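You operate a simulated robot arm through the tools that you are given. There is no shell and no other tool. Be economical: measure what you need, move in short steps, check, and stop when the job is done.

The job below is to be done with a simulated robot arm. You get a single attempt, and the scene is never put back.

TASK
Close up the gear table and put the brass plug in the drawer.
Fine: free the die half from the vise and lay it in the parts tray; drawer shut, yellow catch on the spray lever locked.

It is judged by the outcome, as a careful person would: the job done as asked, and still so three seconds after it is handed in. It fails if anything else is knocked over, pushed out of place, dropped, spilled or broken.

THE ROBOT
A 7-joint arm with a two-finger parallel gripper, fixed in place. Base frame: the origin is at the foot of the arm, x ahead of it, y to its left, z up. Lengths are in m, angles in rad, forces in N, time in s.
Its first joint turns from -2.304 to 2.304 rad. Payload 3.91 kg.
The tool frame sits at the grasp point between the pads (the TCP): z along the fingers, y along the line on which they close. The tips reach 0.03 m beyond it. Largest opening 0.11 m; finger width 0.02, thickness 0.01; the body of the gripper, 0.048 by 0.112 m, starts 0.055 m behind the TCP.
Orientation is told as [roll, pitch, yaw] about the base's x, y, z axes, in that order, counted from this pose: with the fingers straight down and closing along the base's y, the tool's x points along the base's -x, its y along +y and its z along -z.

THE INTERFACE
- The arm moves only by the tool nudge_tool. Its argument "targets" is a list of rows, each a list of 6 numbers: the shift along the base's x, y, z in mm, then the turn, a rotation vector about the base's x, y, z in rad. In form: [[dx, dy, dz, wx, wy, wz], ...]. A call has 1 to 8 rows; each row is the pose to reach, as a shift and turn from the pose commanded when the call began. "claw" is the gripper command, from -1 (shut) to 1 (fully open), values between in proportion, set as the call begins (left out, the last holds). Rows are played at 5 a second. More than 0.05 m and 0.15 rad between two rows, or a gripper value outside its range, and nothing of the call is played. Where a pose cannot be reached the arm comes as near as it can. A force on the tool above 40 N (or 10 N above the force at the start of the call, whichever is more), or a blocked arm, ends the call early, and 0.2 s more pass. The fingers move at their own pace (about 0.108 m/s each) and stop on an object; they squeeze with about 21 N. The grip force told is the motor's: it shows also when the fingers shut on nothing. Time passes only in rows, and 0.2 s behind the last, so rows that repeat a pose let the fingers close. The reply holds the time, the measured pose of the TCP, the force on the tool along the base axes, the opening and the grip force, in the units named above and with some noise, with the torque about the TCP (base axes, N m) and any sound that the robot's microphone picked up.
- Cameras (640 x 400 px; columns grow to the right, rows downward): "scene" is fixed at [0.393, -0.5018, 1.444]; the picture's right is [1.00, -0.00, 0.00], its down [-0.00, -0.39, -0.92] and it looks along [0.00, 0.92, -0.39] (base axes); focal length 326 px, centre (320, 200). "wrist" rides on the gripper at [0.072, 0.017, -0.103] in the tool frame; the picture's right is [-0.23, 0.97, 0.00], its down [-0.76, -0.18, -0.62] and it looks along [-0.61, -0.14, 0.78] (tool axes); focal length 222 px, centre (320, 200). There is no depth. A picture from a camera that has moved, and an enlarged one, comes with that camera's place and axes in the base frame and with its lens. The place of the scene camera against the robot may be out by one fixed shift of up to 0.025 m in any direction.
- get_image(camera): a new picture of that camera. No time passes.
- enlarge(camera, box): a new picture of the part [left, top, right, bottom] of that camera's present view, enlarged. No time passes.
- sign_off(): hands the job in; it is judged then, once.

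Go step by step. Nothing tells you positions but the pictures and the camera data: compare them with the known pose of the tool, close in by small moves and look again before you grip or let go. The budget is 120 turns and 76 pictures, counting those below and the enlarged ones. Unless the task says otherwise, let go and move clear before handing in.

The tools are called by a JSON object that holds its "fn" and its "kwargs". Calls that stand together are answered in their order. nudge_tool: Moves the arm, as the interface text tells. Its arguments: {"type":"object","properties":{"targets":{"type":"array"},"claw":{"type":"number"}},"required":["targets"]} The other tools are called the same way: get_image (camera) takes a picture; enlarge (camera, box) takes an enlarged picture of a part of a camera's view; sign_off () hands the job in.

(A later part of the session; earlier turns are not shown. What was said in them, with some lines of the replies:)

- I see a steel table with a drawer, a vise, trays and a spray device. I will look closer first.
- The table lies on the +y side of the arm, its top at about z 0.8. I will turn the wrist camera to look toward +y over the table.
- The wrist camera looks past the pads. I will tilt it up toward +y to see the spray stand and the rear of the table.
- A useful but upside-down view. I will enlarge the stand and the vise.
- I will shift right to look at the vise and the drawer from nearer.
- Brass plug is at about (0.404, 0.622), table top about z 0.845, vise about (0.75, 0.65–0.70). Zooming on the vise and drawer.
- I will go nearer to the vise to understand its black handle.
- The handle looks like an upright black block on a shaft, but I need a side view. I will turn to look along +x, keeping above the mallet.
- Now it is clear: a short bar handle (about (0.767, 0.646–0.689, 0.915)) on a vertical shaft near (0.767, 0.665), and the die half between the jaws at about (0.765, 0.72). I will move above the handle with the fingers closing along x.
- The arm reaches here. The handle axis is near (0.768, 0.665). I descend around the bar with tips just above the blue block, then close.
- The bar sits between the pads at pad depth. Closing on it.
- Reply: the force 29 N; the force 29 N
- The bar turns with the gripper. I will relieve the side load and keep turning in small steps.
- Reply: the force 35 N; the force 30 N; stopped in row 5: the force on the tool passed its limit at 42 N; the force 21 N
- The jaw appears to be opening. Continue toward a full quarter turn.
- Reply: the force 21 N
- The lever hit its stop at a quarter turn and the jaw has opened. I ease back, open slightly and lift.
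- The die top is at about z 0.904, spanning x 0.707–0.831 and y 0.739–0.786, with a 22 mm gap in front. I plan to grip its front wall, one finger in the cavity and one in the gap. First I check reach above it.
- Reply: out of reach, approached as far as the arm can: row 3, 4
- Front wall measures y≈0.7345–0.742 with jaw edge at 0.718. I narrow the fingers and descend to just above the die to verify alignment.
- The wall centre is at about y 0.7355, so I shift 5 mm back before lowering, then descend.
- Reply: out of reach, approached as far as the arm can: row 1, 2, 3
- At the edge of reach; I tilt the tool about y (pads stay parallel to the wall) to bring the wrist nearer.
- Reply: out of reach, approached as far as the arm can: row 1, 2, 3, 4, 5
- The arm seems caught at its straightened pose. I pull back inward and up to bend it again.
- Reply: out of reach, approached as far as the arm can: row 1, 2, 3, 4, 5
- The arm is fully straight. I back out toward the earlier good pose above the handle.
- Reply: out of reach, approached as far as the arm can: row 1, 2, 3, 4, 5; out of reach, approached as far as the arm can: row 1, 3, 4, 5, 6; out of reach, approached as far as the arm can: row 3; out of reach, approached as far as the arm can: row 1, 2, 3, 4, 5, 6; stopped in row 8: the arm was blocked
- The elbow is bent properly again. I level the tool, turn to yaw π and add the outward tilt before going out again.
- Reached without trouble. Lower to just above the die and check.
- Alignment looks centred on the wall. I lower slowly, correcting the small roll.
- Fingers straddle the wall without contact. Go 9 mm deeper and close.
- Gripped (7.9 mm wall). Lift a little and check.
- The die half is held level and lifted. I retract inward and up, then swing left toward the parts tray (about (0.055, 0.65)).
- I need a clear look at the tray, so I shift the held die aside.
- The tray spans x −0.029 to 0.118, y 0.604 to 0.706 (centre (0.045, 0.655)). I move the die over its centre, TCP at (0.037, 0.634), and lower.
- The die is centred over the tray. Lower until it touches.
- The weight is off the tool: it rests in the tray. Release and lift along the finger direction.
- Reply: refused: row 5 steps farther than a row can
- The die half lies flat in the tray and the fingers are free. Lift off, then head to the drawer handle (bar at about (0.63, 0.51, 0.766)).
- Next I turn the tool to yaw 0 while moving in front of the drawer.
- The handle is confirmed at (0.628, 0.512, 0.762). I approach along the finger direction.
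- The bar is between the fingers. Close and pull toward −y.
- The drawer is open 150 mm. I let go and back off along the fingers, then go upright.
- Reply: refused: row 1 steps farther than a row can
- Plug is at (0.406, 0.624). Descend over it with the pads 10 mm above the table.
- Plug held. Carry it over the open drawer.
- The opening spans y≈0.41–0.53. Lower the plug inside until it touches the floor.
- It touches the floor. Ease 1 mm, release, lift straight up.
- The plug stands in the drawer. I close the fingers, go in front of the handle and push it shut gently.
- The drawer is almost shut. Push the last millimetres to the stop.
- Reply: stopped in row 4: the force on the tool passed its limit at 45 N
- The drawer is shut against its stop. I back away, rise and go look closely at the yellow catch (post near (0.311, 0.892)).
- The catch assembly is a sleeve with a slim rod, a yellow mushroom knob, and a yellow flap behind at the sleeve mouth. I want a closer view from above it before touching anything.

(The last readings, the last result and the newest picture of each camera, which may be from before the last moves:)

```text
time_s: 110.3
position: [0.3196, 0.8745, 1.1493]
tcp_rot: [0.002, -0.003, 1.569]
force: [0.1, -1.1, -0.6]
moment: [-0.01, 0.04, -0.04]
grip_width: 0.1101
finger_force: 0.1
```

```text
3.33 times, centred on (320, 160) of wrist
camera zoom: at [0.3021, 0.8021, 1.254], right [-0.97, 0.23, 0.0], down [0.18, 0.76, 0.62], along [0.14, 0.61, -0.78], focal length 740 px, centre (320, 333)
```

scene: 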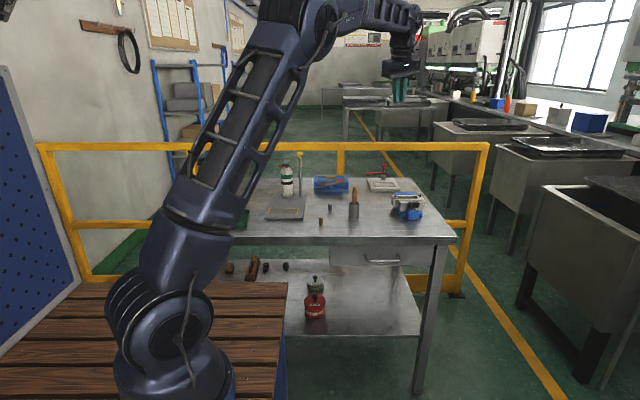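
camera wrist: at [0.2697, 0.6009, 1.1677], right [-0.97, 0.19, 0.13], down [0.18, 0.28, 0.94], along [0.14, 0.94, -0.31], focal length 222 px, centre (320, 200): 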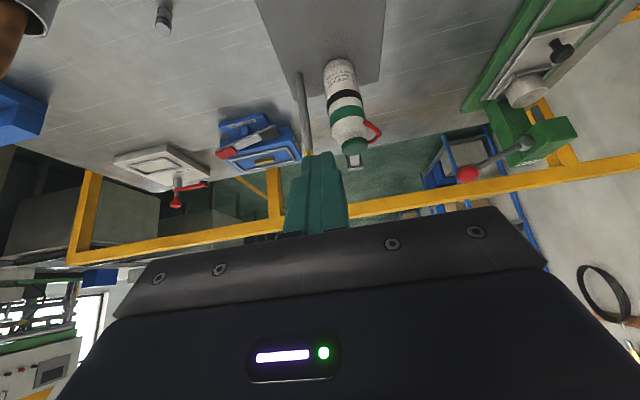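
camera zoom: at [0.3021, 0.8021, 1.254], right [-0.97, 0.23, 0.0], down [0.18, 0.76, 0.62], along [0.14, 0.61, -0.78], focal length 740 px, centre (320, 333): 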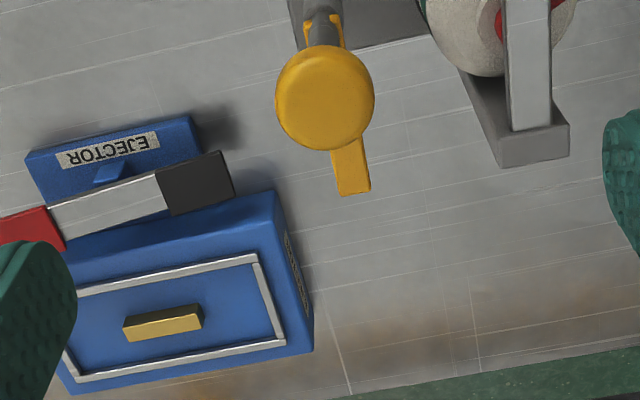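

The catch is now clear: a yoke hinged at about (0.318, 0.875, 0.990) with a flap about 59 mm long standing out behind, tip near (0.316, 0.930, 1.011). Its length matches the bare rod up to the knob, so it should swing up against the rod. I position over the flap, closing along x.

{"fn": "nudge_tool", "kwargs": {"targets": [[-2, 20, 0, 0, 0, 0], [-3, 42, -10, 0, 0, 0], [-3, 47, -40, 0, 0, 0], [-3, 47, -75, 0, 0, 0], [-3, 47, -95, 0, 0, 0]], "claw": -0.36}}

{"fn": "enlarge", "kwargs": {"camera": "wrist", "box": [240, 100, 400, 220]}}

```text
time_s: 111.5
position: [0.3166, 0.9196, 1.0545]
tcp_rot: [0.001, -0.001, 1.569]
force: [0.5, -0.4, 0.4]
moment: [-0.02, 0.03, 0.02]
grip_width: 0.0353
finger_force: 0.0
out of reach, approached as far as the arm can: row 2, 3
```

```text
3.33 times, centred on (320, 160) of wrist
camera zoom: at [0.2988, 0.8476, 1.1587], right [-0.97, 0.23, 0.0], down [0.18, 0.76, 0.62], along [0.14, 0.61, -0.78], focal length 740 px, centre (320, 333)
```

zoom: 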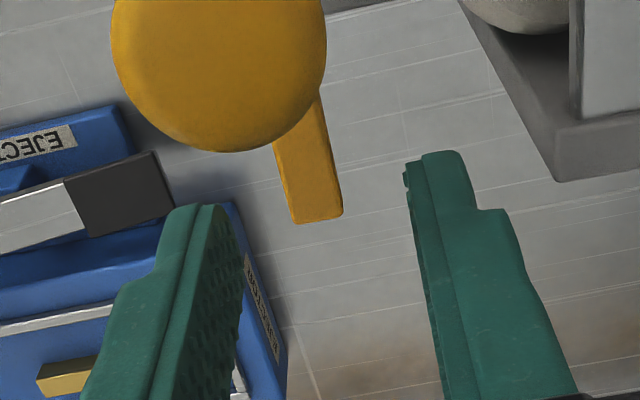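

{"fn": "nudge_tool", "kwargs": {"targets": [[1, 0, -15, 0, 0, 0], [2, 0, -28, 0, 0, 0], [2, 0, -36, 0, 0, 0]]}}

{"fn": "enlarge", "kwargs": {"camera": "wrist", "box": [240, 100, 400, 220]}}

```text
time_s: 112.3
position: [0.319, 0.9198, 1.0192]
tcp_rot: [0.002, 0.0, 1.568]
force: [-0.5, 0.4, 1.3]
moment: [-0.01, 0.0, 0.02]
grip_width: 0.0352
finger_force: 0.1
```

```text
3.33 times, centred on (320, 160) of wrist
camera zoom: at [0.3012, 0.8476, 1.1235], right [-0.97, 0.23, 0.0], down [0.18, 0.76, 0.62], along [0.14, 0.61, -0.78], focal length 740 px, centre (320, 333)
```

zoom: 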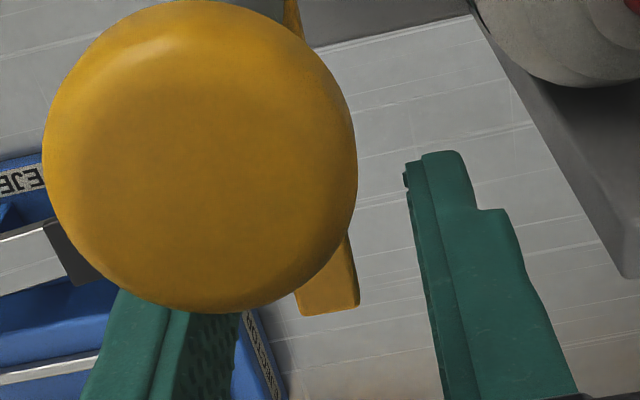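

The flap is between the pads. Close on its sides.

{"fn": "nudge_tool", "kwargs": {"targets": [[0, 0, 0, 0, 0, 0], [0, 0, 0, 0, 0, 0], [0, 0, 0, 0, 0, 0]], "claw": -1}}

```text
time_s: 113.1
position: [0.3177, 0.9195, 1.0189]
tcp_rot: [0.003, -0.001, 1.57]
force: [-5.7, -3.1, 0.8]
moment: [-0.01, 0.02, -0.33]
grip_width: 0.0118
finger_force: 21.1
```

Gripped. Swing it up along its arc in small steps, watching the force.

{"fn": "nudge_tool", "kwargs": {"targets": [[0, -2.5, 5, 0, 0, 0], [0, -6, 11, 0, 0, 0], [0, -6, 11, 0, 0, 0]]}}

```text
time_s: 113.9
position: [0.3183, 0.9155, 1.03]
tcp_rot: [0.002, -0.001, 1.568]
force: [4.3, 4.5, 0.0]
moment: [0.21, -0.22, 0.2]
grip_width: 0.0117
finger_force: 20.9
```

{"fn": "nudge_tool", "kwargs": {"targets": [[0, -4, 5, 0, 0, 0], [0, -8.5, 9, 0, 0, 0], [0, -8.5, 9, 0, 0, 0]]}}

{"fn": "enlarge", "kwargs": {"camera": "scene", "box": [275, 140, 325, 190]}}

```text
time_s: 114.7
position: [0.3198, 0.9056, 1.0378]
tcp_rot: [0.004, -0.002, 1.57]
force: [3.7, 0.6, 0.4]
moment: [-0.07, -0.09, 0.16]
grip_width: 0.0117
finger_force: 20.6
```

```text
8.00 times, centred on (300, 165) of scene
camera zoom: at [0.393, -0.5018, 1.444], right [1.0, 0.0, 0.0], down [0.0, -0.39, -0.92], along [0.0, 0.92, -0.39], focal length 2611 px, centre (480, 480)
```

zoom: 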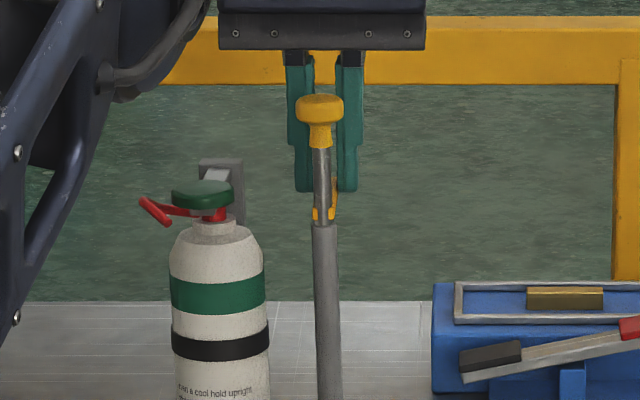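

{"fn": "nudge_tool", "kwargs": {"targets": [[0, -4, 3, -0.07, 0, 0], [0, -9, 6, -0.14, 0, 0], [0, -11, 7, -0.2, 0, 0], [0, -11, 7, -0.2, 0, 0]]}}

```text
time_s: 115.7
position: [0.3169, 0.8843, 1.0443]
tcp_rot: [0.002, 0.2, 1.57]
force: [0.4, -0.6, 0.2]
moment: [-0.01, 0.01, 0.0]
grip_width: 0.0
finger_force: 20.8
out of reach, approached as far as the arm can: row 3, 4
```

The flap slipped out of the grip. Look before moving.

{"fn": "enlarge", "kwargs": {"camera": "wrist", "box": [220, 60, 420, 220]}}

{"fn": "enlarge", "kwargs": {"camera": "scene", "box": [280, 145, 320, 180]}}

```text
2.50 times, centred on (320, 140) of wrist
camera zoom: at [0.2994, 0.8353, 1.1608], right [-0.97, 0.22, -0.04], down [0.18, 0.87, 0.46], along [0.14, 0.44, -0.89], focal length 555 px, centre (320, 350)
```

zoom: 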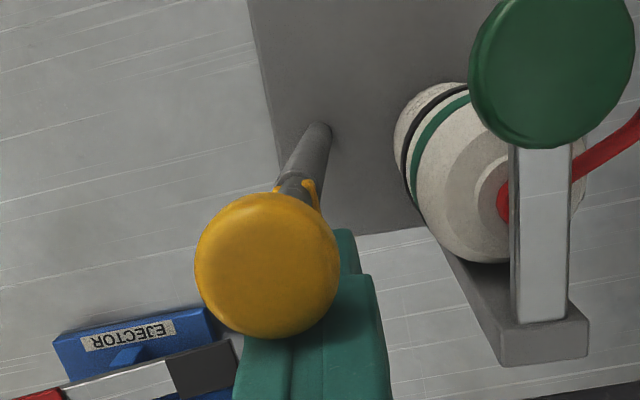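

```text
11.43 times, centred on (300, 162) of scene
camera zoom: at [0.393, -0.5018, 1.444], right [1.0, 0.0, 0.0], down [0.0, -0.39, -0.92], along [0.0, 0.92, -0.39], focal length 3730 px, centre (549, 629)
```

zoom: 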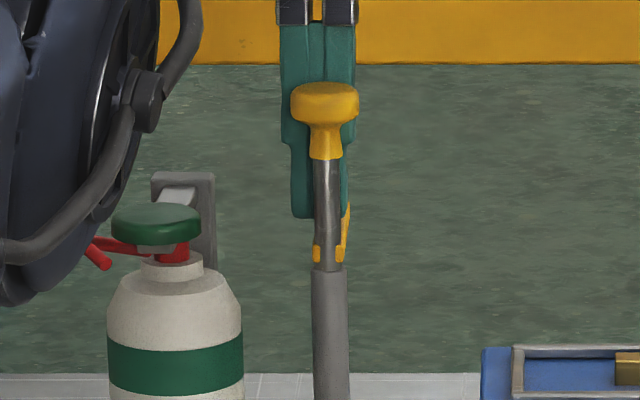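

The flap dropped back. I will regrip it with a slight constant tilt that stays in reach and clears the knob.

{"fn": "nudge_tool", "kwargs": {"targets": [[0, 5, 15, 0.03, 0, 0], [0, 20, 25, 0.08, 0, 0], [0, 30, 25, 0.08, 0, 0], [0, 30, 25, 0.08, 0, 0]]}}

{"fn": "nudge_tool", "kwargs": {"targets": [[0, 0, 0, 0, 0, 0], [0, 0, 0, 0, 0, 0]], "claw": -0.36}}

```text
time_s: 116.7
position: [0.3177, 0.8996, 1.0672]
tcp_rot: [0.002, 0.119, 1.57]
force: [-0.6, 0.8, -0.1]
moment: [0.02, 0.0, 0.0]
grip_width: 0.0
finger_force: 21.7
out of reach, approached as far as the arm can: row 2, 3, 4
```

```text
time_s: 117.3
position: [0.3173, 0.9005, 1.0683]
tcp_rot: [0.003, 0.119, 1.571]
force: [0.7, 0.3, 0.1]
moment: [-0.02, -0.02, -0.01]
grip_width: 0.035
finger_force: 0.1
```

{"fn": "nudge_tool", "kwargs": {"targets": [[0, 0, 0, 0.06, 0, 0], [0, 0, 0, 0.12, 0, 0], [0, 0, 0, 0.12, 0, 0]]}}

```text
time_s: 118.1
position: [0.3195, 0.9195, 1.0708]
tcp_rot: [0.004, 0.001, 1.567]
force: [-0.9, -1.1, 1.0]
moment: [0.0, -0.01, 0.0]
grip_width: 0.0351
finger_force: 0.1
out of reach, approached as far as the arm can: row 1, 2, 3
```

{"fn": "nudge_tool", "kwargs": {"targets": [[0, 0, -15, 0, 0, 0], [0, 0, -30, 0, 0, 0], [0, 0, -30, 0, 0, 0]]}}

```text
time_s: 118.9
position: [0.3225, 0.9253, 1.043]
tcp_rot: [0.005, 0.002, 1.569]
force: [0.7, 0.3, -0.2]
moment: [-0.02, 0.01, 0.02]
grip_width: 0.0353
finger_force: 0.0
out of reach, approached as far as the arm can: row 1, 2, 3
```

The arm is straightened again. I rise clear and pull back inward to bend the elbow before retrying.

{"fn": "nudge_tool", "kwargs": {"targets": [[0, 0, 30, 0, 0, 0], [0, 0, 60, 0, 0, 0], [0, 0, 100, 0, 0, 0], [0, 0, 140, 0, 0, 0], [0, 0, 180, 0, 0, 0], [0, 0, 220, 0, 0, 0]]}}

{"fn": "nudge_tool", "kwargs": {"targets": [[0, -40, 0, 0, 0, 0], [0, -80, 0, 0, 0, 0], [0, -120, 0, 0, 0, 0], [0, -160, 0, 0, 0, 0], [0, -200, 0, 0, 0, 0], [0, -240, 0, 0, 0, 0], [0, -240, 0, 0, 0, 0], [0, -240, 0, 0, 0, 0]]}}

```text
time_s: 120.3
position: [0.3164, 0.8719, 1.2338]
tcp_rot: [0.001, -0.001, 1.569]
force: [1.1, 0.0, -0.4]
moment: [-0.01, 0.06, 0.0]
grip_width: 0.0354
finger_force: 0.1
out of reach, approached as far as the arm can: row 1, 2, 3, 4, 5, 6
```

```text
time_s: 122.1
position: [0.3166, 0.6374, 1.2352]
tcp_rot: [0.001, -0.013, 1.568]
force: [-2.7, -8.0, -2.6]
moment: [0.6, -0.32, -0.02]
grip_width: 0.035
finger_force: 0.0
out of reach, approached as far as the arm can: row 1, 2, 3, 4, 5
```

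The arm is bent again. New plan: come from the upper right with yaw π, tilted 45°, one finger in front of the rod and one under the flap, lift the flap, then squeeze it against the rod. First I reorient.

{"fn": "nudge_tool", "kwargs": {"targets": [[0, 0, 0, 0, 0, 0], [10, 0, 0, 0, 0, 0.14], [20, 0, 0, 0, 0, 0.28], [30, 0, 0, 0, 0, 0.42], [40, 0, 0, 0, 0, 0.56], [50, 0, 0, 0, 0, 0.7], [60, 0, 0, 0, 0, 0.84], [70, 0, 0, 0, 0, 0.98]]}}

{"fn": "nudge_tool", "kwargs": {"targets": [[10, 0, 0, 0, 0, 0.14], [20, 0, 0, 0, 0, 0.28], [30, 0, 0, 0, 0, 0.42], [40, 0, 0, 0, 0, 0.56], [40, 0, 0, 0, 0, 0.592]]}}

{"fn": "nudge_tool", "kwargs": {"targets": [[0, 0, 0, 0, 0.13, 0], [0, 20, 0, 0, 0.26, 0], [0, 40, 0, 0, 0.39, 0], [0, 60, 0, 0, 0.52, 0], [0, 80, 0, 0, 0.65, 0], [0, 100, 0, 0, 0.785, 0], [0, 100, 0, 0, 0.785, 0]]}}

```text
time_s: 123.9
position: [0.385, 0.6316, 1.2365]
tcp_rot: [0.003, -0.003, 2.553]
force: [0.1, -0.6, 0.5]
moment: [0.0, -0.02, -0.02]
grip_width: 0.035
finger_force: 0.0
```

```text
time_s: 125.1
position: [0.427, 0.6317, 1.236]
tcp_rot: [0.003, -0.002, -3.139]
force: [0.6, -0.5, 0.4]
moment: [0.03, -0.04, 0.01]
grip_width: 0.035
finger_force: 0.0
```

```text
time_s: 126.7
position: [0.4269, 0.7341, 1.2366]
tcp_rot: [0.005, -0.79, 3.14]
force: [0.8, 0.7, 0.4]
moment: [0.03, -0.01, -0.01]
grip_width: 0.0351
finger_force: 0.1
```

{"fn": "nudge_tool", "kwargs": {"targets": [[-10, 14, -30, 0, 0, 0], [-20, 28, -60, 0, 0, 0], [-32, 42, -90, 0, 0, 0], [-42, 56, -120, 0, 0, 0], [-47, 66, -136, 0, 0, 0], [-47, 100, -165, 0, 0, 0], [-47, 130, -190, 0, 0, 0], [-47, 146, -197, 0, 0, 0]], "claw": -0.018}}

{"fn": "get_image", "kwargs": {"camera": "wrist"}}

```text
time_s: 128.5
position: [0.3822, 0.8781, 1.0434]
tcp_rot: [0.003, -0.785, 3.143]
force: [1.8, -0.2, 1.1]
moment: [0.03, -0.02, -0.03]
grip_width: 0.0539
finger_force: 0.1
```

```text
4 pictures are left
camera wrist: at [0.5058, 0.8613, 1.0654], right [-0.16, -0.97, 0.16], down [-0.1, 0.18, 0.98], along [-0.98, 0.14, -0.12], focal length 222 px, centre (320, 200)
```

wrist: 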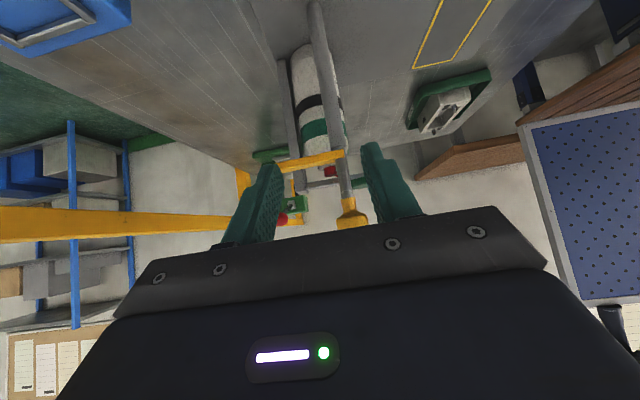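

A clear side view: hinge at about (y 0.864, z 1.005), flap nearly horizontal to y 0.919. I slide in along the finger axis so that one finger is in front of the rod and the other under the flap.

{"fn": "nudge_tool", "kwargs": {"targets": [[0, -5, 0, 0, 0, 0], [-15, -5, -17, 0, 0, 0], [-30, -5, -32, 0, 0, 0], [-42, -5, -44, 0, 0, 0], [-54, -5, -56, 0, 0, 0], [-54, -5, -56, 0, 0, 0]]}}

{"fn": "enlarge", "kwargs": {"camera": "wrist", "box": [220, 90, 420, 250]}}

```text
time_s: 129.9
position: [0.3253, 0.8738, 0.9843]
tcp_rot: [0.003, -0.788, 3.142]
force: [-0.4, 0.0, -0.1]
moment: [-0.01, -0.01, 0.01]
grip_width: 0.054
finger_force: 0.1
```

```text
2.50 times, centred on (320, 170) of wrist
camera zoom: at [0.4491, 0.857, 1.006], right [-0.16, -0.97, 0.16], down [-0.1, 0.18, 0.98], along [-0.98, 0.14, -0.12], focal length 555 px, centre (320, 275)
```

zoom: 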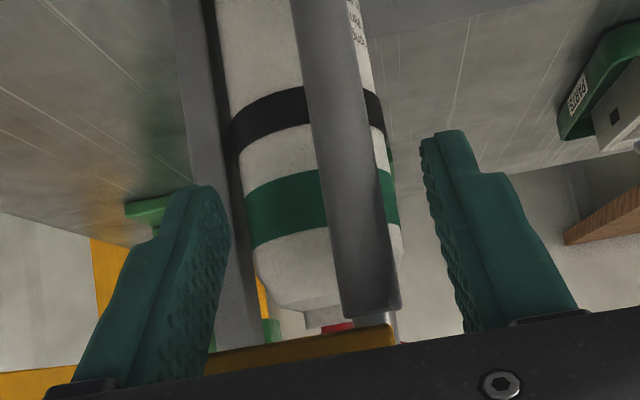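

The fingers straddle the post with the flap above the rear finger. I flatten the tilt a little to clear the knob and lift.

{"fn": "nudge_tool", "kwargs": {"targets": [[3, 0, 0, 0, 0.13, 0], [6, 0, 0, 0, 0.26, 0], [6, 0, 10, 0, 0.26, 0], [6, 0, 20, 0, 0.26, 0], [6, 0, 30, 0, 0.26, 0], [6, 0, 36, 0, 0.26, 0]]}}

```text
time_s: 131.3
position: [0.3319, 0.8742, 1.0197]
tcp_rot: [0.003, -1.047, 3.138]
force: [2.3, 2.6, -12.3]
moment: [-0.38, -0.36, -0.13]
grip_width: 0.0549
finger_force: 0.5
```

Reached with about 12 N on the rear finger from the flap. Now close to swing it in.

{"fn": "nudge_tool", "kwargs": {"targets": [[0, 0, 0, 0, 0, 0], [0, 0, 0, 0, 0, 0], [0, 0, 0, 0, 0, 0], [0, 0, 0, 0, 0, 0]], "claw": -1}}

```text
time_s: 132.3
position: [0.3321, 0.8734, 1.0185]
tcp_rot: [0.005, -1.048, 3.141]
force: [0.7, 4.7, -0.2]
moment: [0.02, -0.36, -0.11]
grip_width: 0.0132
finger_force: 21.0
```

{"fn": "enlarge", "kwargs": {"camera": "wrist", "box": [250, 120, 390, 240]}}

```text
3.33 times, centred on (320, 180) of wrist
camera zoom: at [0.4567, 0.8573, 1.0087], right [-0.11, -0.97, 0.2], down [0.16, 0.18, 0.97], along [-0.98, 0.14, 0.13], focal length 740 px, centre (320, 267)
```

zoom: 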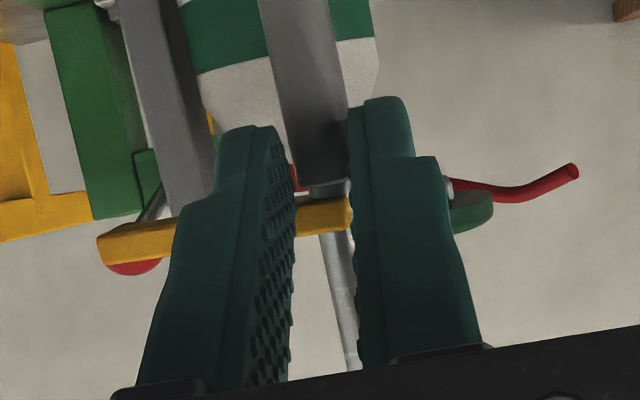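

The rear finger slid in below the flap; the hinge is higher than I took it (about z 1.016). I reopen, lift 16 mm more, and close again.

{"fn": "nudge_tool", "kwargs": {"targets": [[0, 0, -3, 0, 0, 0], [0, 0, -3, 0, 0, 0], [0, 0, -3, 0, 0, 0]], "claw": -0.15}}

{"fn": "nudge_tool", "kwargs": {"targets": [[0, 0, 6, 0, 0, 0], [0, 0, 12, 0, 0, 0], [0, 0, 18, 0, 0, 0], [0, 0, 18, 0, 0, 0]]}}

```text
time_s: 133.1
position: [0.3319, 0.8739, 1.0174]
tcp_rot: [0.004, -1.047, 3.142]
force: [0.8, 1.2, 0.0]
moment: [0.0, -0.03, -0.02]
grip_width: 0.0469
finger_force: 0.1
```

```text
time_s: 134.1
position: [0.3321, 0.8754, 1.0348]
tcp_rot: [0.002, -1.045, 3.141]
force: [0.5, 0.5, 0.1]
moment: [0.0, 0.01, 0.02]
grip_width: 0.0468
finger_force: 0.1
```

{"fn": "nudge_tool", "kwargs": {"targets": [[0, 0, 0, 0, 0, 0], [0, 0, 0, 0, 0, 0], [0, 0, 0, 0, 0, 0], [0, 0, 0, 0, 0, 0]], "claw": -1}}

```text
time_s: 135.1
position: [0.3314, 0.8735, 1.0333]
tcp_rot: [0.001, -1.048, 3.141]
force: [1.1, -7.3, -0.1]
moment: [-0.05, 0.02, 0.24]
grip_width: 0.0096
finger_force: 21.0
```

{"fn": "enlarge", "kwargs": {"camera": "wrist", "box": [240, 100, 400, 240]}}

```text
2.86 times, centred on (320, 170) of wrist
camera zoom: at [0.457, 0.8573, 1.0243], right [-0.11, -0.97, 0.2], down [0.16, 0.18, 0.97], along [-0.98, 0.14, 0.13], focal length 635 px, centre (320, 286)
```

zoom: 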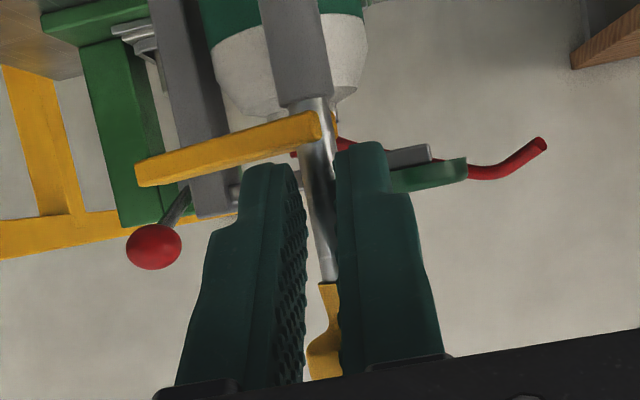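

I now read it differently: the catch arm stays level and has been pushed sideways, so it swivels about the post. Turning it toward −x brings it to the silver spray lever bar. I release the rod, back off, and prepare to push the arm round.

{"fn": "nudge_tool", "kwargs": {"targets": [[0, 0, 0, 0, 0, 0], [0, 0, 0, 0, 0, 0]], "claw": -0.45}}

{"fn": "nudge_tool", "kwargs": {"targets": [[15, 0, 9, 0, 0, 0], [30, 0, 18, 0, 0, 0], [43, 0, 25, 0, 0, 0], [43, 0, 25, 0, -0.14, 0], [43, 0, 25, 0, -0.14, 0]]}}

{"fn": "nudge_tool", "kwargs": {"targets": [[0, 15, 0, 0, 0, 0], [0, 38, 0, 0, 0, 0], [0, 38, 0, 0, 0, 0]], "claw": -1}}

```text
time_s: 135.7
position: [0.3318, 0.8734, 1.0351]
tcp_rot: [0.003, -1.046, 3.14]
force: [-0.2, 0.2, 0.1]
moment: [-0.01, -0.02, 0.02]
grip_width: 0.0302
finger_force: 0.0
```

```text
time_s: 136.9
position: [0.3746, 0.8729, 1.0592]
tcp_rot: [0.004, -0.906, 3.14]
force: [0.1, 0.1, 0.3]
moment: [0.0, 0.03, -0.01]
grip_width: 0.0304
finger_force: 0.0
```

```text
time_s: 137.7
position: [0.3722, 0.8759, 1.0618]
tcp_rot: [0.001, -0.906, 3.142]
force: [0.0, 0.4, 0.6]
moment: [-0.04, 0.0, -0.04]
grip_width: 0.0
finger_force: 21.1
out of reach, approached as far as the arm can: row 1, 2, 3
```

{"fn": "nudge_tool", "kwargs": {"targets": [[-15, 5, -10, 0, 0, 0], [-30, 5, -20, 0, 0, 0], [-30, 5, -20, 0, 0, 0]]}}

```text
time_s: 138.5
position: [0.3435, 0.8818, 1.0409]
tcp_rot: [0.004, -0.907, 3.14]
force: [0.4, 0.9, 0.0]
moment: [-0.01, 0.0, 0.02]
grip_width: 0.0
finger_force: 21.1
```

{"fn": "nudge_tool", "kwargs": {"targets": [[2, 10, 0, 0, 0, 0], [0, 20, 0, 0, 0, 0], [-3, 28, -5, 0, 0, 0], [-3, 28, -17, 0, 0, 0]]}}

```text
time_s: 139.5
position: [0.335, 0.8953, 1.0249]
tcp_rot: [0.003, -0.905, -3.141]
force: [0.8, -0.7, 0.6]
moment: [-0.01, -0.05, -0.05]
grip_width: 0.0
finger_force: 21.0
out of reach, approached as far as the arm can: row 2, 3, 4
```

{"fn": "nudge_tool", "kwargs": {"targets": [[-6, 1, 0, 0, 0, 0], [-12, 1, 0, 0, 0, 0], [-18, 0, 0, 0, 0, 0], [-22, -2, 0, 0, 0, 0], [-22, -2, 0, 0, 0, 0]]}}

```text
time_s: 140.7
position: [0.3109, 0.8936, 1.0265]
tcp_rot: [0.003, -0.904, 3.141]
force: [-1.2, 0.2, 0.6]
moment: [0.0, -0.01, 0.02]
grip_width: 0.0
finger_force: 21.0
```

{"fn": "nudge_tool", "kwargs": {"targets": [[0, -3, 0, 0, 0, 0], [-1, -6, 0, 0, 0, 0], [-1, -6, 0, 0, 0, 0]]}}

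```text
time_s: 141.5
position: [0.3122, 0.8885, 1.0269]
tcp_rot: [0.003, -0.907, 3.14]
force: [5.6, 3.2, 1.2]
moment: [-0.01, -0.01, 0.07]
grip_width: 0.0
finger_force: 21.2
```

{"fn": "enlarge", "kwargs": {"camera": "scene", "box": [278, 145, 318, 180]}}

```text
11.43 times, centred on (298, 162) of scene
camera zoom: at [0.393, -0.5018, 1.444], right [1.0, 0.0, 0.0], down [0.0, -0.39, -0.92], along [0.0, 0.92, -0.39], focal length 3730 px, centre (571, 629)
```

zoom: 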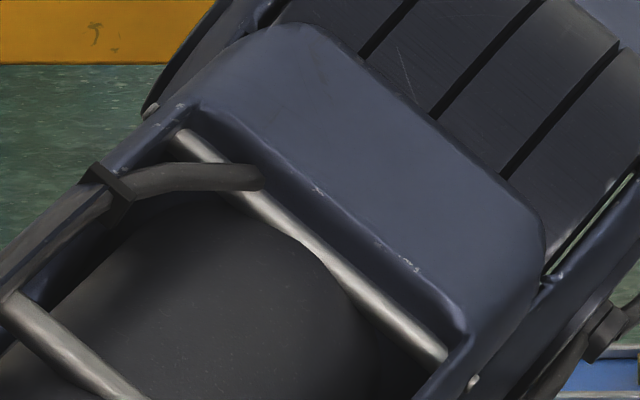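

Pictures are used up, so I rely on force and geometry: the finger now lies along the arm's far side with the arm about at 90°, pointing to the lever bar. I give it a final gentle push by yawing the tip toward −y.

{"fn": "nudge_tool", "kwargs": {"targets": [[-2, 3, 0, 0, 0, 0.1], [-5, 3, 0, 0, 0, 0.2], [-5.5, 1.5, 0, 0, 0, 0.2], [-5.5, 0.5, 0, 0, 0, 0.2], [-5.5, 0.5, 0, 0, 0, 0.2]]}}

```text
time_s: 142.7
position: [0.2998, 0.8771, 1.0249]
tcp_rot: [0.005, -0.906, -2.941]
force: [0.9, 7.5, 4.1]
moment: [0.07, 0.09, -0.19]
grip_width: 0.0001
finger_force: 21.0
out of reach, approached as far as the arm can: row 1, 2, 3, 4, 5
```

{"fn": "nudge_tool", "kwargs": {"targets": [[5, 6, 2, 0, 0, -0.1], [10, 9, 5, 0, 0, -0.2], [10, 9, 5, 0, 0, -0.2]]}}

```text
time_s: 143.5
position: [0.314, 0.8998, 1.0307]
tcp_rot: [0.005, -0.906, 3.138]
force: [0.4, -1.2, 0.2]
moment: [0.0, 0.01, 0.03]
grip_width: 0.0
finger_force: 20.7
out of reach, approached as far as the arm can: row 1, 2, 3
```

No contact force now, and the finger fills the zone where the arm had been, so the arm has swung past it to the lever side. I make the tool more upright for reach and withdraw upward.

{"fn": "nudge_tool", "kwargs": {"targets": [[0, 2, 2, 0, -0.13, 0], [0, 2, 4, 0, -0.26, 0], [0, 2, 4, 0, -0.36, 0], [0, 2, 4, 0, -0.36, 0]]}}

```text
time_s: 144.5
position: [0.3147, 0.9089, 1.0357]
tcp_rot: [0.004, -0.545, -3.133]
force: [-0.8, 0.3, -1.1]
moment: [-0.02, 0.01, 0.05]
grip_width: 0.0
finger_force: 21.3
out of reach, approached as far as the arm can: row 2, 3, 4
```

{"fn": "nudge_tool", "kwargs": {"targets": [[0, 8, 25, 0, 0, 0], [0, 8, 50, 0, 0, 0], [0, 8, 80, 0, 0, 0], [0, 0, 110, 0, 0, 0], [0, 0, 150, 0, 0, 0], [0, 0, 190, 0, 0, 0]]}}

```text
time_s: 145.9
position: [0.3125, 0.873, 1.1859]
tcp_rot: [0.001, -0.546, 3.14]
force: [0.3, -0.8, 0.6]
moment: [-0.02, -0.03, -0.03]
grip_width: 0.0002
finger_force: 21.1
out of reach, approached as far as the arm can: row 1, 2, 3, 4, 5, 6
```

{"fn": "nudge_tool", "kwargs": {"targets": [[0, -40, 20, 0, 0, 0], [0, -80, 20, 0, 0, 0], [0, -120, 20, 0, 0, 0], [0, -160, 20, 0, 0, 0], [0, -200, 20, 0, 0, 0], [0, -200, 20, 0, 0, 0], [0, -200, 20, 0, 0, 0]]}}

{"fn": "nudge_tool", "kwargs": {"targets": [[0, 0, 0, 0, 0, 0], [0, 0, 0, 0, -0.14, 0], [0, 0, 0, 0, -0.28, 0], [0, 0, 0, 0, -0.42, 0], [0, 0, 0, 0, -0.545, 0], [0, 0, 0, 0, -0.545, 0]]}}

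```text
time_s: 147.5
position: [0.3094, 0.6714, 1.2074]
tcp_rot: [0.005, -0.547, 3.141]
force: [-0.7, 0.1, -0.2]
moment: [0.05, 0.0, 0.01]
grip_width: 0.0
finger_force: 20.8
```

```text
time_s: 148.9
position: [0.31, 0.6702, 1.2064]
tcp_rot: [0.001, -0.001, 3.141]
force: [-0.7, 0.1, -0.5]
moment: [0.0, 0.0, -0.02]
grip_width: 0.0
finger_force: 21.0
```

The arm is free and bent again. Without pictures, I check the catch by touch: a closed fingertip lowered between post and lever bar, where the arm should now lie.

{"fn": "nudge_tool", "kwargs": {"targets": [[-5, 40, -10, 0, 0, 0], [-10, 80, -20, 0, 0, 0], [-15, 120, -30, 0, 0, 0], [-20, 160, -45, 0, 0, 0], [-22, 190, -60, 0, 0, 0], [-22, 203, -80, 0, 0, 0], [-22, 203, -105, 0, 0, 0], [-22, 203, -130, 0, 0, 0]]}}

```text
time_s: 150.7
position: [0.287, 0.8726, 1.0999]
tcp_rot: [-0.015, -0.001, 3.14]
force: [-1.1, -0.7, 12.1]
moment: [-0.18, -0.08, 0.0]
grip_width: 0.0
finger_force: 20.7
stopped in row 8: the force on the tool passed its limit at 66 N (the readings are from after the stop); the commanded pose is now the measured one
```

{"fn": "nudge_tool", "kwargs": {"targets": [[0, 0, 15, 0, 0, 0], [0, 0, 40, 0, 0, 0], [0, 0, 70, 0, 0, 0]]}}

```text
time_s: 151.5
position: [0.2878, 0.8735, 1.1674]
tcp_rot: [-0.01, 0.0, 3.14]
force: [-0.1, 0.3, 0.3]
moment: [0.0, -0.03, 0.01]
grip_width: 0.0
finger_force: 21.7
```

The fingertip met something at z≈1.07, probably the knob, so the post must have leaned from my pushing. I centre it again by closing gently around the knob at its original place.

{"fn": "nudge_tool", "kwargs": {"targets": [[10, -4, 0, 0.01, 0, 0], [22, -6, -20, 0.01, 0, 0], [22, -6, -45, 0.01, 0, 0], [22, -6, -65, 0.01, 0, 0], [22, -6, -80, 0.01, 0, 0]], "claw": 0.6}}

{"fn": "nudge_tool", "kwargs": {"targets": [[0, 0, 0, 0, 0, 0], [0, 0, 0, 0, 0, 0]], "claw": -0.3}}

```text
time_s: 152.7
position: [0.3092, 0.8676, 1.0872]
tcp_rot: [-0.021, -0.001, 3.14]
force: [-1.1, 0.6, 0.2]
moment: [-0.03, 0.0, 0.02]
grip_width: 0.088
finger_force: 0.2
```

```text
time_s: 153.3
position: [0.3096, 0.8669, 1.089]
tcp_rot: [-0.02, 0.0, 3.14]
force: [2.8, -5.3, -0.8]
moment: [-0.14, -0.1, 0.12]
grip_width: 0.0412
finger_force: 3.3
```

{"fn": "nudge_tool", "kwargs": {"targets": [[3, 6, 0, 0, 0, 0], [3, 6, 0, 0, 0, 0]], "claw": -0.4}}

{"fn": "nudge_tool", "kwargs": {"targets": [[0, 0, 0, 0, 0, 0], [0, 0, 0, 0, 0, 0]], "claw": -0.6}}

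```text
time_s: 153.9
position: [0.3116, 0.8739, 1.0872]
tcp_rot: [-0.022, -0.002, 3.14]
force: [1.1, -5.4, -1.9]
moment: [-0.12, 0.01, 0.09]
grip_width: 0.036
finger_force: 2.8
```

```text
time_s: 154.5
position: [0.3125, 0.8729, 1.0872]
tcp_rot: [-0.022, 0.0, 3.14]
force: [3.3, 1.0, 1.1]
moment: [0.0, -0.17, -0.04]
grip_width: 0.0229
finger_force: 9.7
```

{"fn": "nudge_tool", "kwargs": {"targets": [[0, 0, 0, 0, 0, 0], [-14, 0, 0, 0, 0, 0], [-14, 0, 0, 0, 0, 0]], "claw": -0.2}}

{"fn": "nudge_tool", "kwargs": {"targets": [[0, 0, 0, 0, 0, 0], [0, 0, 0, 0, 0, 0], [0, 0, 0, 0, 0, 0]], "claw": -0.7}}

```text
time_s: 155.3
position: [0.2977, 0.8727, 1.0866]
tcp_rot: [-0.019, -0.001, 3.14]
force: [0.0, 0.7, 0.6]
moment: [0.01, 0.02, 0.0]
grip_width: 0.0441
finger_force: 0.1
```

```text
time_s: 156.1
position: [0.2969, 0.8751, 1.0865]
tcp_rot: [-0.022, 0.0, 3.138]
force: [-0.7, 5.1, 0.0]
moment: [0.13, -0.01, 0.0]
grip_width: 0.0253
finger_force: 21.0
```

The knob is now at about (0.297, 0.873), 20 mm off in x from where it began. I hold it and ease it back to x 0.317, watching the forces.

{"fn": "nudge_tool", "kwargs": {"targets": [[2, 0, 0, 0, 0, 0], [6, 0, 0, 0, 0, 0], [10, 0, 0, 0, 0, 0], [10, 0, 0, 0, 0, 0]], "claw": -1}}

```text
time_s: 157.1
position: [0.3097, 0.8744, 1.087]
tcp_rot: [-0.021, 0.0, 3.141]
force: [-1.2, -1.5, 0.1]
moment: [-0.04, 0.14, -0.06]
grip_width: 0.0254
finger_force: 21.1
```

{"fn": "nudge_tool", "kwargs": {"targets": [[4, 0, 0, 0, 0, 0], [8, -1, 0, 0, 0, 0], [8, -1, 0, 0, 0, 0]]}}

```text
time_s: 157.9
position: [0.3163, 0.8735, 1.0882]
tcp_rot: [-0.021, 0.001, 3.14]
force: [-5.5, 1.5, 0.2]
moment: [0.03, 0.21, -0.04]
grip_width: 0.0255
finger_force: 20.7
```

{"fn": "nudge_tool", "kwargs": {"targets": [[0, 0, 0, 0, 0, 0], [0, 0, 0, 0, 0, 0], [0, 0, 20, 0, 0, 0], [0, 0, 45, 0, 0, 0]], "claw": -0.1}}

{"fn": "nudge_tool", "kwargs": {"targets": [[-15, 0, 0, 0.02, 0, 0], [-30, 0, 0, 0.02, 0, 0], [-30, 0, -20, 0.02, 0, 0], [-30, 0, -35, 0.02, 0, 0], [-30, 0, -42, 0.02, 0, 0], [-30, 0, -49, 0.02, 0, 0]], "claw": -1}}

```text
time_s: 158.9
position: [0.3164, 0.8719, 1.1323]
tcp_rot: [-0.021, 0.0, 3.142]
force: [0.7, 0.4, -0.4]
moment: [-0.02, 0.01, 0.01]
grip_width: 0.0494
finger_force: 0.0
```

```text
time_s: 160.3
position: [0.287, 0.8729, 1.0848]
tcp_rot: [-0.042, 0.0, 3.141]
force: [-0.2, -0.2, 0.9]
moment: [0.02, 0.0, 0.01]
grip_width: 0.0001
finger_force: 21.2
```

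The knob stays put now. Continue the touch check downward in small steps.

{"fn": "nudge_tool", "kwargs": {"targets": [[0, 0, -10, -0.04, 0, 0], [0, 0, -20, -0.04, 0, 0], [0, 0, -28, -0.04, 0, 0], [0, 0, -34, -0.04, 0, 0]]}}

{"fn": "nudge_tool", "kwargs": {"targets": [[0, 0, -3, 0, 0, 0], [0, 0, -6, 0, 0, 0], [0, 0, -9, 0, 0, 0], [0, 0, -12, 0, 0, 0]]}}

```text
time_s: 161.3
position: [0.286, 0.8722, 1.0496]
tcp_rot: [-0.001, 0.001, 3.14]
force: [0.1, -0.5, 1.1]
moment: [0.01, 0.0, 0.02]
grip_width: 0.0001
finger_force: 21.2
```

```text
time_s: 162.3
position: [0.2864, 0.871, 1.0405]
tcp_rot: [-0.003, -0.003, 3.141]
force: [1.7, 0.5, 9.8]
moment: [-0.02, 0.0, 0.04]
grip_width: 0.0
finger_force: 21.1
```

Contact at tip height 1.011, exactly the arm's top: the catch now lies between the post and the spray lever bar. I rise and move clear.

{"fn": "nudge_tool", "kwargs": {"targets": [[0, 0, 15, 0, 0, 0], [0, 0, 50, 0, 0, 0], [0, 0, 90, 0, 0, 0], [0, 0, 130, 0, 0, 0], [0, -40, 160, 0, 0, 0], [0, -85, 170, 0, 0, 0], [0, -130, 175, 0, 0, 0], [0, -175, 175, 0, 0, 0]]}}

```text
time_s: 164.1
position: [0.288, 0.696, 1.2127]
tcp_rot: [-0.001, 0.001, 3.141]
force: [-0.3, 0.1, -1.0]
moment: [-0.05, 0.0, 0.05]
grip_width: 0.0
finger_force: 20.9
5 turns are left
```

The arm is clear of everything, and I have few turns and no pictures left, so I hand in.

{"fn": "sign_off", "kwargs": {}}

```text
The job is handed in.
```

The die half is in the parts tray, the brass plug is in the drawer, and the drawer is shut. I'm not certain the yellow catch is locked.

- **Die half:** I opened the vise with a quarter turn of its handle, lifted the die half out and set it flat in the tray. A picture taken just after release shows it inside. I left the vise open.
- **Plug and drawer:** The plug was standing upright on the drawer floor before I closed the drawer. I pushed the drawer in until it hit its stop, but took no picture afterwards.
- **Yellow catch:** I took "locked" to mean the catch's arm turned about its post toward the spray lever, and swung it round that way. I had no pictures left by then. Touching down with a fingertip found something between the post and the lever at the arm's height, which fits the arm being there. I heard no click and didn't see it engage.
- **Spray post:** While working the catch I pushed the yellow knob on the post about 20 mm sideways. A fingertip also came down on what was probably the knob at 66 N. I moved the knob back to about where it started and it stayed there. I couldn't check whether the stand or the can had shifted.
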